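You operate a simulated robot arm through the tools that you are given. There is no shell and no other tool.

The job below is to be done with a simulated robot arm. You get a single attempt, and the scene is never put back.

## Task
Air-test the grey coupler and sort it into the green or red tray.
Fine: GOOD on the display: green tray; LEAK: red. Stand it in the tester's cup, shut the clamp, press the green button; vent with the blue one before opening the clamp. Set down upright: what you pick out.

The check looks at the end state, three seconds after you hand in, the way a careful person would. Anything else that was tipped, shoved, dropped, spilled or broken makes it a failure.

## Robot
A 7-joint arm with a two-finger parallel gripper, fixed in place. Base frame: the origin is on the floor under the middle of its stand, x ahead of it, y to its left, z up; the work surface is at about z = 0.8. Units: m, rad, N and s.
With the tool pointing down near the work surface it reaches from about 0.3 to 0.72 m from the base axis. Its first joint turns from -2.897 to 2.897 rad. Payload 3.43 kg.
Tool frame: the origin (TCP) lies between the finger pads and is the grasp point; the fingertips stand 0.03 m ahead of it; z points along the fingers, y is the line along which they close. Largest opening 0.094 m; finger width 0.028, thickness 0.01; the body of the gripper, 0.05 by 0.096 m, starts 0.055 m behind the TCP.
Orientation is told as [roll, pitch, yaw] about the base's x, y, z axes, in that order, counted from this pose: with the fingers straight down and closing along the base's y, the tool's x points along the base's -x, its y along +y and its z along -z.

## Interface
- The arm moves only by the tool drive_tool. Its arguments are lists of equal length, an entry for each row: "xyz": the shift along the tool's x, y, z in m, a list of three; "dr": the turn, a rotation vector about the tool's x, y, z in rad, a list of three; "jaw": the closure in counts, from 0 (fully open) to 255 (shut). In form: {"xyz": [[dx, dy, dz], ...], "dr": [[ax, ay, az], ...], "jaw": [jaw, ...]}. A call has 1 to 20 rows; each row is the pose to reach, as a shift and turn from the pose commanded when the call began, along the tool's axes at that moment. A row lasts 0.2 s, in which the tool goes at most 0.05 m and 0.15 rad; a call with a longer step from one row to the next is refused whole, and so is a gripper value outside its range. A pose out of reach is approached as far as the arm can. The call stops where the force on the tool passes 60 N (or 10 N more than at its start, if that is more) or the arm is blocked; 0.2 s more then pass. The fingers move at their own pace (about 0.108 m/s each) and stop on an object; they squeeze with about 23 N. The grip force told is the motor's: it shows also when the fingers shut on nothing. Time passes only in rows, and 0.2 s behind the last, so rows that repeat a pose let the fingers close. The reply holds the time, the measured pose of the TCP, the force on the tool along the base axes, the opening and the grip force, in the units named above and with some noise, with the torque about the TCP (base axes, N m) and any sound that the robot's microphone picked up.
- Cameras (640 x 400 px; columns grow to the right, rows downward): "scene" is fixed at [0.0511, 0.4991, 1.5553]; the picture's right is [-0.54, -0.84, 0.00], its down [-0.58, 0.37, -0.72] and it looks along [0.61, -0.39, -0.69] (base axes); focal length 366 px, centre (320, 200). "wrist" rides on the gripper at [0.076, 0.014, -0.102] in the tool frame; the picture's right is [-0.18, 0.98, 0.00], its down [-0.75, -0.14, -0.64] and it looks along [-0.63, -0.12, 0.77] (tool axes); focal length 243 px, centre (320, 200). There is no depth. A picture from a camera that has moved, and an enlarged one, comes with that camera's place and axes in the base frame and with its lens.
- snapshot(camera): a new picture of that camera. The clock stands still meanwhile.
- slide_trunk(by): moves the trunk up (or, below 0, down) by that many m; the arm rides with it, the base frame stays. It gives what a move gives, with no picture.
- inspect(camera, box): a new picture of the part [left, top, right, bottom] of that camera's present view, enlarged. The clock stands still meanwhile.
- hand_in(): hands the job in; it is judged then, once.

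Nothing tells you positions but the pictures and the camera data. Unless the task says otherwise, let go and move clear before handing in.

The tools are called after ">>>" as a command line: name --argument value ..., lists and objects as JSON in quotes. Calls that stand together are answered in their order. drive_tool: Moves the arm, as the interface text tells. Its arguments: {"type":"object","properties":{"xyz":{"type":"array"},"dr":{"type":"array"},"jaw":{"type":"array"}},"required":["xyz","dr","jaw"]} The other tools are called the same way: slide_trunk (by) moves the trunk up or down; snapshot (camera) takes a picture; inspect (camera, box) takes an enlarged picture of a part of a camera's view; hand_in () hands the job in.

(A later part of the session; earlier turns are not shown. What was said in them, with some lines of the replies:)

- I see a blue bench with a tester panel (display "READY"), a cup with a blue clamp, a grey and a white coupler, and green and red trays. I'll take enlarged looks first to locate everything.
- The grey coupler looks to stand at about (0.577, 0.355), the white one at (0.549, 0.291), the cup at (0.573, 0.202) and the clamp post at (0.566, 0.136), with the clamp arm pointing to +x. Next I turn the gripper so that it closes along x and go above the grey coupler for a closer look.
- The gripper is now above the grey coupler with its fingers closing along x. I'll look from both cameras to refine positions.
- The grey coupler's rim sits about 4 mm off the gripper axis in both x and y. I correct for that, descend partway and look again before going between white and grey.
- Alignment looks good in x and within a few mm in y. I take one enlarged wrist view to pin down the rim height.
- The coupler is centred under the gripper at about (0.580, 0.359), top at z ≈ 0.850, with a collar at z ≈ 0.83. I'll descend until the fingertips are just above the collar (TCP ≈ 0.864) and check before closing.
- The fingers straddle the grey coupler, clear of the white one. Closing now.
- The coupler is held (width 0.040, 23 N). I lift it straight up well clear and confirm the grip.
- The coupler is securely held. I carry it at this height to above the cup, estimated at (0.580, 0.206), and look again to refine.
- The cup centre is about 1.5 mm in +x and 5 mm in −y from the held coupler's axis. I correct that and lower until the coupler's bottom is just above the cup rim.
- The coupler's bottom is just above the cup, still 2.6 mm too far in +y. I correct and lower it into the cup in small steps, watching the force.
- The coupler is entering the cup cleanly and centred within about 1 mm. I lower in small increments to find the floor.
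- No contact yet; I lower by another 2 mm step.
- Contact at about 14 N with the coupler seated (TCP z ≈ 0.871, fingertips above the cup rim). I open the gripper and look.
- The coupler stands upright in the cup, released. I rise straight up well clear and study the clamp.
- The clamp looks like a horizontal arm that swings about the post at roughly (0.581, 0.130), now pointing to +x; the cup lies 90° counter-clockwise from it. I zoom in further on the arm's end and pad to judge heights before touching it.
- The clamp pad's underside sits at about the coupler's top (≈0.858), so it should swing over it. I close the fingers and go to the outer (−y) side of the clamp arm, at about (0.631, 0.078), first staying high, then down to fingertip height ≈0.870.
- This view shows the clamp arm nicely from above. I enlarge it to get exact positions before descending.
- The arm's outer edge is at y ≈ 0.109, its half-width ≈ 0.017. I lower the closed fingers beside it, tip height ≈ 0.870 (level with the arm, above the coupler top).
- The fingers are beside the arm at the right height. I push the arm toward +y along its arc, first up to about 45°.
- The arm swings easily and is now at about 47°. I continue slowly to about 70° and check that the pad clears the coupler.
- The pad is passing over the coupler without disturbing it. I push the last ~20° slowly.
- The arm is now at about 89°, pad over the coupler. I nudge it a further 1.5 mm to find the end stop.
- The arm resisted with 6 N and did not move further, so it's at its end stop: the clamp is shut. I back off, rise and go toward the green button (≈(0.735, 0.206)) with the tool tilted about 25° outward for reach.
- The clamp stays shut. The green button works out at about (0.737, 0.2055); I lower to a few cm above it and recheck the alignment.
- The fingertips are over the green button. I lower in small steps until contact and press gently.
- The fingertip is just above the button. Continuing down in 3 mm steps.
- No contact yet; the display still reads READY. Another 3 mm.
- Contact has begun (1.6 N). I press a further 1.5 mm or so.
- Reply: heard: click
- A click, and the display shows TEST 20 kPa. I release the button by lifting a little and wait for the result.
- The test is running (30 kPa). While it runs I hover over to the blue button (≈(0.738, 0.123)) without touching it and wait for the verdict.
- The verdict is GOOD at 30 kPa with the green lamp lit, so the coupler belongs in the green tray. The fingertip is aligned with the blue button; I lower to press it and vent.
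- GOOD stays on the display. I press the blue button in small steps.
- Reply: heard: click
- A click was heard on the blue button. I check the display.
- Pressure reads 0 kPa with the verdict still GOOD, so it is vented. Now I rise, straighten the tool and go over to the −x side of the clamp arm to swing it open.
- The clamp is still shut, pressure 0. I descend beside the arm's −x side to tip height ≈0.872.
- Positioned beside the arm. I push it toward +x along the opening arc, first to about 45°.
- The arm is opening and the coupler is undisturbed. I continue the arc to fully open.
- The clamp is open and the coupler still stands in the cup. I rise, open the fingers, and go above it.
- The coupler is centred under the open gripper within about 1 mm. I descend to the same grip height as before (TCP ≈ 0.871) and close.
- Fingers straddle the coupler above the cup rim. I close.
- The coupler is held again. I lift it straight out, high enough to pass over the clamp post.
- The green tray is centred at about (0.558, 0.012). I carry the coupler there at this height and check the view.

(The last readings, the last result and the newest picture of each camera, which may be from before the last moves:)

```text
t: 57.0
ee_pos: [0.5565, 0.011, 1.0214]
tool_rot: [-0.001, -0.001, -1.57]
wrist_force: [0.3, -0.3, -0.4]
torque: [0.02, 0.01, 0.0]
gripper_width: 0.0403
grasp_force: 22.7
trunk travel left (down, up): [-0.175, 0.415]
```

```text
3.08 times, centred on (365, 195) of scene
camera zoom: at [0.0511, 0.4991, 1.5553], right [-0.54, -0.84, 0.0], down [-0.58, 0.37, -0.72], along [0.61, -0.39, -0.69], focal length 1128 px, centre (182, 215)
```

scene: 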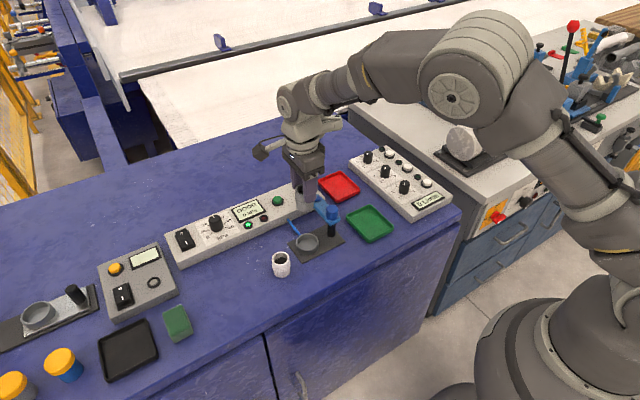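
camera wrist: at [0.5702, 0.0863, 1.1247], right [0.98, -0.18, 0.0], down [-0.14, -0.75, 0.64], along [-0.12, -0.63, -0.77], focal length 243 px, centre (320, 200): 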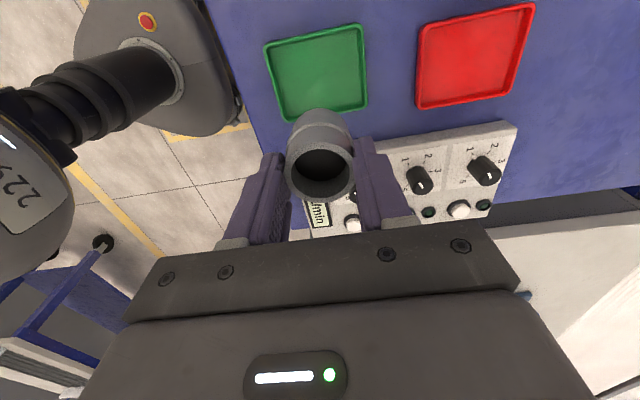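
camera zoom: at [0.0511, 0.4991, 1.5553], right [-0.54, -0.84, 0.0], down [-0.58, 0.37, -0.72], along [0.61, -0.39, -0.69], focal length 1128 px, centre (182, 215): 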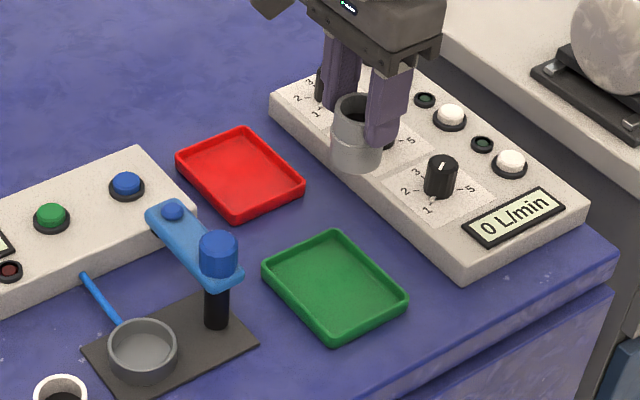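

The tray centre lies about 5 mm further in +y. I correct and lower until the coupler's bottom is just above the tray floor.

>>> drive_tool --xyz '[[0.002, 0, 0.02], [0.0045, 0, 0.055], [0.0045, 0, 0.09], [0.0045, 0, 0.12], [0.0045, 0, 0.137], [0.0045, 0, 0.14], [0.0045, 0, 0.14]]' --dr '[[0, 0, 0], [0, 0, 0], [0, 0, 0], [0, 0, 0], [0, 0, 0], [0, 0, 0], [0, 0, 0]]' --jaw '[255, 255, 255, 255, 255, 255, 255]'

>>> inspect --camera "wrist" --box '[220, 20, 420, 200]'

>>> inspect --camera "scene" --box '[320, 160, 440, 260]'

```text
t: 58.6
ee_pos: [0.5554, 0.017, 0.88]
tool_rot: [0.0, 0.002, -1.572]
wrist_force: [-0.9, 1.0, 0.0]
torque: [0.0, -0.01, -0.02]
gripper_width: 0.0403
grasp_force: 22.7
trunk travel left (down, up): [-0.175, 0.415]
```

```text
2.22 times, centred on (320, 110) of wrist
camera zoom: at [0.5697, 0.0917, 0.9829], right [0.98, -0.18, 0.0], down [-0.14, -0.75, 0.64], along [-0.12, -0.63, -0.77], focal length 539 px, centre (320, 400)
```

zoom: 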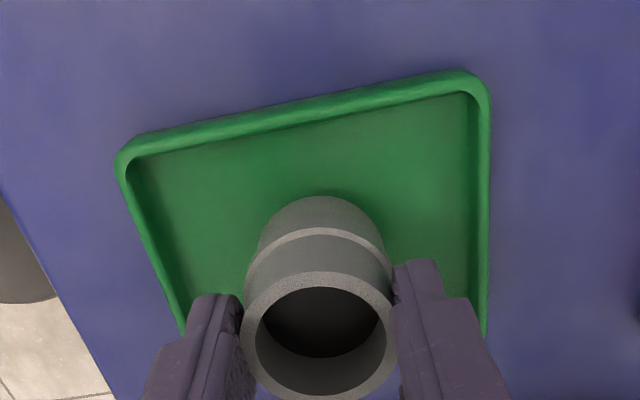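

```text
4.00 times, centred on (380, 210) of scene
camera zoom: at [0.0511, 0.4991, 1.5553], right [-0.54, -0.84, 0.0], down [-0.58, 0.37, -0.72], along [0.61, -0.39, -0.69], focal length 1466 px, centre (80, 160)
```

zoom: 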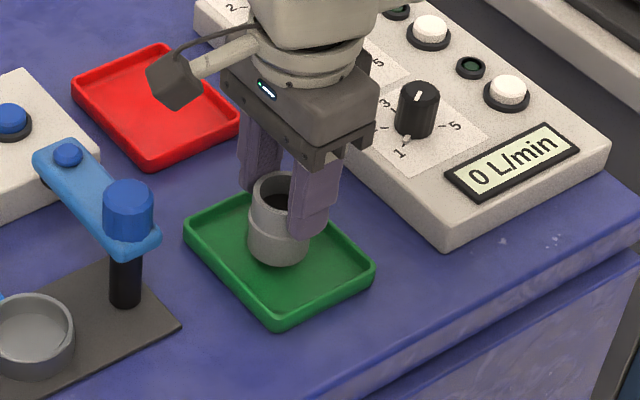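

The coupler is well inside the tray outline. I lower in small steps to the tray floor.

>>> drive_tool --xyz '[[0, 0, 0.004], [0, 0, 0.008], [0, 0, 0.01], [0, 0, 0.01]]' --dr '[[0, 0, 0], [0, 0, 0], [0, 0, 0], [0, 0, 0]]' --jaw '[255, 255, 255, 255]'

```text
t: 59.6
ee_pos: [0.5562, 0.0161, 0.8705]
tool_rot: [-0.004, 0.001, -1.571]
wrist_force: [-0.3, -0.6, -1.0]
torque: [0.0, 0.0, 0.03]
gripper_width: 0.0403
grasp_force: 22.8
trunk travel left (down, up): [-0.175, 0.415]
```

>>> drive_tool --xyz '[[0, 0, 0.001], [0, 0, 0.002], [0, 0, 0.002]]' --dr '[[0, 0, 0], [0, 0, 0], [0, 0, 0]]' --jaw '[255, 255, 255]'

```text
t: 60.4
ee_pos: [0.5556, 0.0164, 0.8681]
tool_rot: [-0.003, 0.0, -1.572]
wrist_force: [-0.6, -0.7, 0.1]
torque: [0.03, -0.02, 0.01]
gripper_width: 0.0405
grasp_force: 22.5
trunk travel left (down, up): [-0.175, 0.415]
```

No contact yet at TCP z ≈ 0.868; another 2 mm.

>>> drive_tool --xyz '[[0, 0, 0.001], [0, 0, 0.002], [0, 0, 0.002]]' --dr '[[0, 0, 0], [0, 0, 0], [0, 0, 0]]' --jaw '[255, 255, 255]'

```text
t: 61.2
ee_pos: [0.5553, 0.0156, 0.8691]
tool_rot: [0.001, -0.001, -1.571]
wrist_force: [-1.6, -0.7, 15.0]
torque: [-0.05, 0.11, 0.0]
gripper_width: 0.0405
grasp_force: 23.0
trunk travel left (down, up): [-0.175, 0.415]
```

The coupler rests on the tray floor (15 N). I relieve the press by 1 mm and open.

>>> drive_tool --xyz '[[0, 0, -0.001], [0, 0, -0.001], [0, 0, -0.001], [0, 0, -0.001], [0, 0, -0.001]]' --dr '[[0, 0, 0], [0, 0, 0], [0, 0, 0], [0, 0, 0], [0, 0, 0]]' --jaw '[255, 130, 90, 40, 40]'

>>> snapshot --camera "wrist"

>>> inspect --camera "scene" --box '[320, 160, 440, 260]'

```text
t: 62.4
ee_pos: [0.5556, 0.0158, 0.8678]
tool_rot: [-0.001, 0.0, -1.57]
wrist_force: [-0.4, 0.4, 0.0]
torque: [-0.02, 0.0, 0.01]
gripper_width: 0.0791
grasp_force: 0.0
trunk travel left (down, up): [-0.175, 0.415]
```

```text
taken
camera wrist: at [0.5701, 0.0915, 0.9706], right [0.98, -0.18, 0.0], down [-0.14, -0.75, 0.64], along [-0.12, -0.63, -0.77], focal length 243 px, centre (320, 200)
```

wrist: 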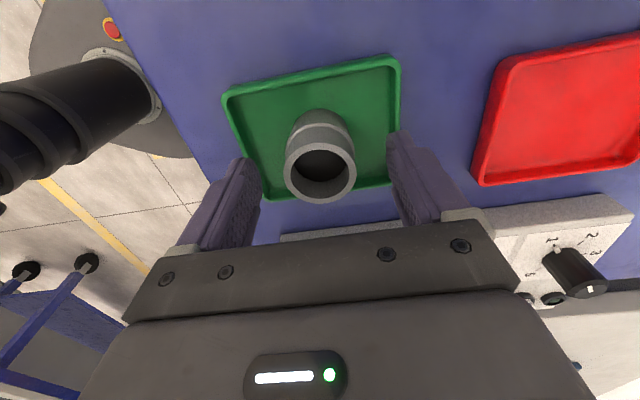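

```text
4.00 times, centred on (380, 210) of scene
camera zoom: at [0.0511, 0.4991, 1.5553], right [-0.54, -0.84, 0.0], down [-0.58, 0.37, -0.72], along [0.61, -0.39, -0.69], focal length 1466 px, centre (80, 160)
```

zoom: 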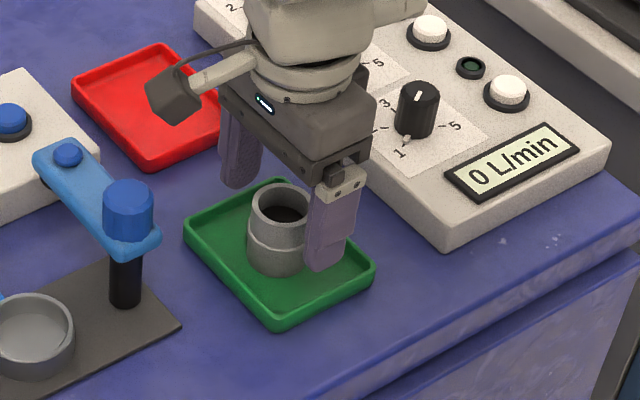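

The coupler stands upright in the green tray, free of the fingers. I rise straight up and clear.

>>> drive_tool --xyz '[[0, 0, -0.01], [0, 0, -0.03], [0, 0, -0.06], [0, 0, -0.1], [0, 0, -0.145], [0, 0, -0.19], [0, 0, -0.22], [0, 0, -0.22]]' --dr '[[0, 0, 0], [0, 0, 0], [0, 0, 0], [0, 0, 0], [0, 0, 0], [0, 0, 0], [0, 0, 0], [0, 0, 0]]' --jaw '[40, 20, 0, 0, 0, 0, 0, 0]'

>>> snapshot --camera "scene"

>>> inspect --camera "scene" --box '[220, 160, 420, 290]'

>>> snapshot --camera "wrist"

```text
t: 64.2
ee_pos: [0.5548, 0.0158, 1.089]
tool_rot: [-0.001, 0.001, -1.571]
wrist_force: [0.3, -0.2, -0.6]
torque: [-0.02, 0.03, 0.02]
gripper_width: 0.094
grasp_force: 0.0
trunk travel left (down, up): [-0.175, 0.415]
```

```text
taken
```

scene: 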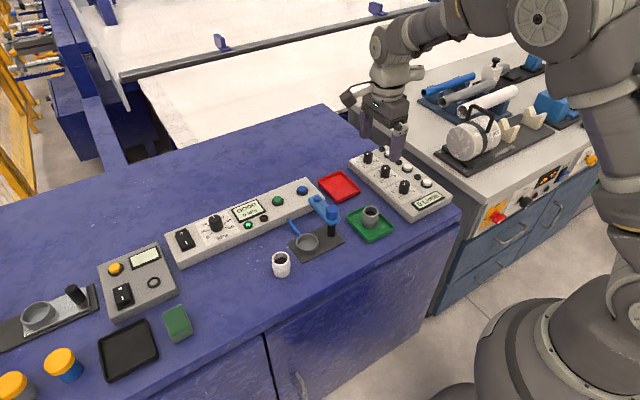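

```text
3.08 times, centred on (320, 225) of scene
camera zoom: at [0.0511, 0.4991, 1.5553], right [-0.54, -0.84, 0.0], down [-0.58, 0.37, -0.72], along [0.61, -0.39, -0.69], focal length 1128 px, centre (320, 123)
```

zoom: 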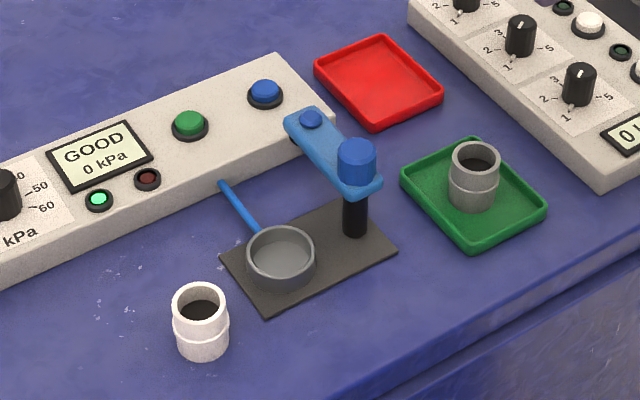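

```text
taken
camera wrist: at [0.5704, 0.0913, 1.1918], right [0.98, -0.18, 0.0], down [-0.14, -0.75, 0.64], along [-0.12, -0.63, -0.77], focal length 243 px, centre (320, 200)
```

wrist: 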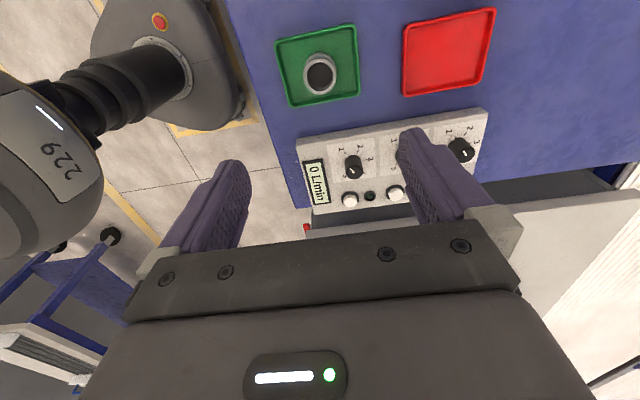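

The grey coupler stands upright in the green tray. The tester is vented (GOOD, 0 kPa), the clamp is open, and the white coupler and everything else are where they were. The arm is clear, so I hand in.

>>> hand_in

```text
The job is handed in.
```

The grey coupler tested **GOOD** at 30 kPa, so I stood it upright in the green tray and handed the job in. I don't have the result of the check.

- **Test:** the coupler stood in the tester's cup with the clamp swung shut to its stop. The green button started the test and the green lamp lit with the GOOD reading.
- **Venting:** I pressed the blue button and the display dropped to 0 kPa before I opened the clamp.
- **Surroundings:** in the last pictures the white coupler, both trays and the panels were undisturbed. The clamp was back in its open position, and the arm was raised clear with the gripper open.
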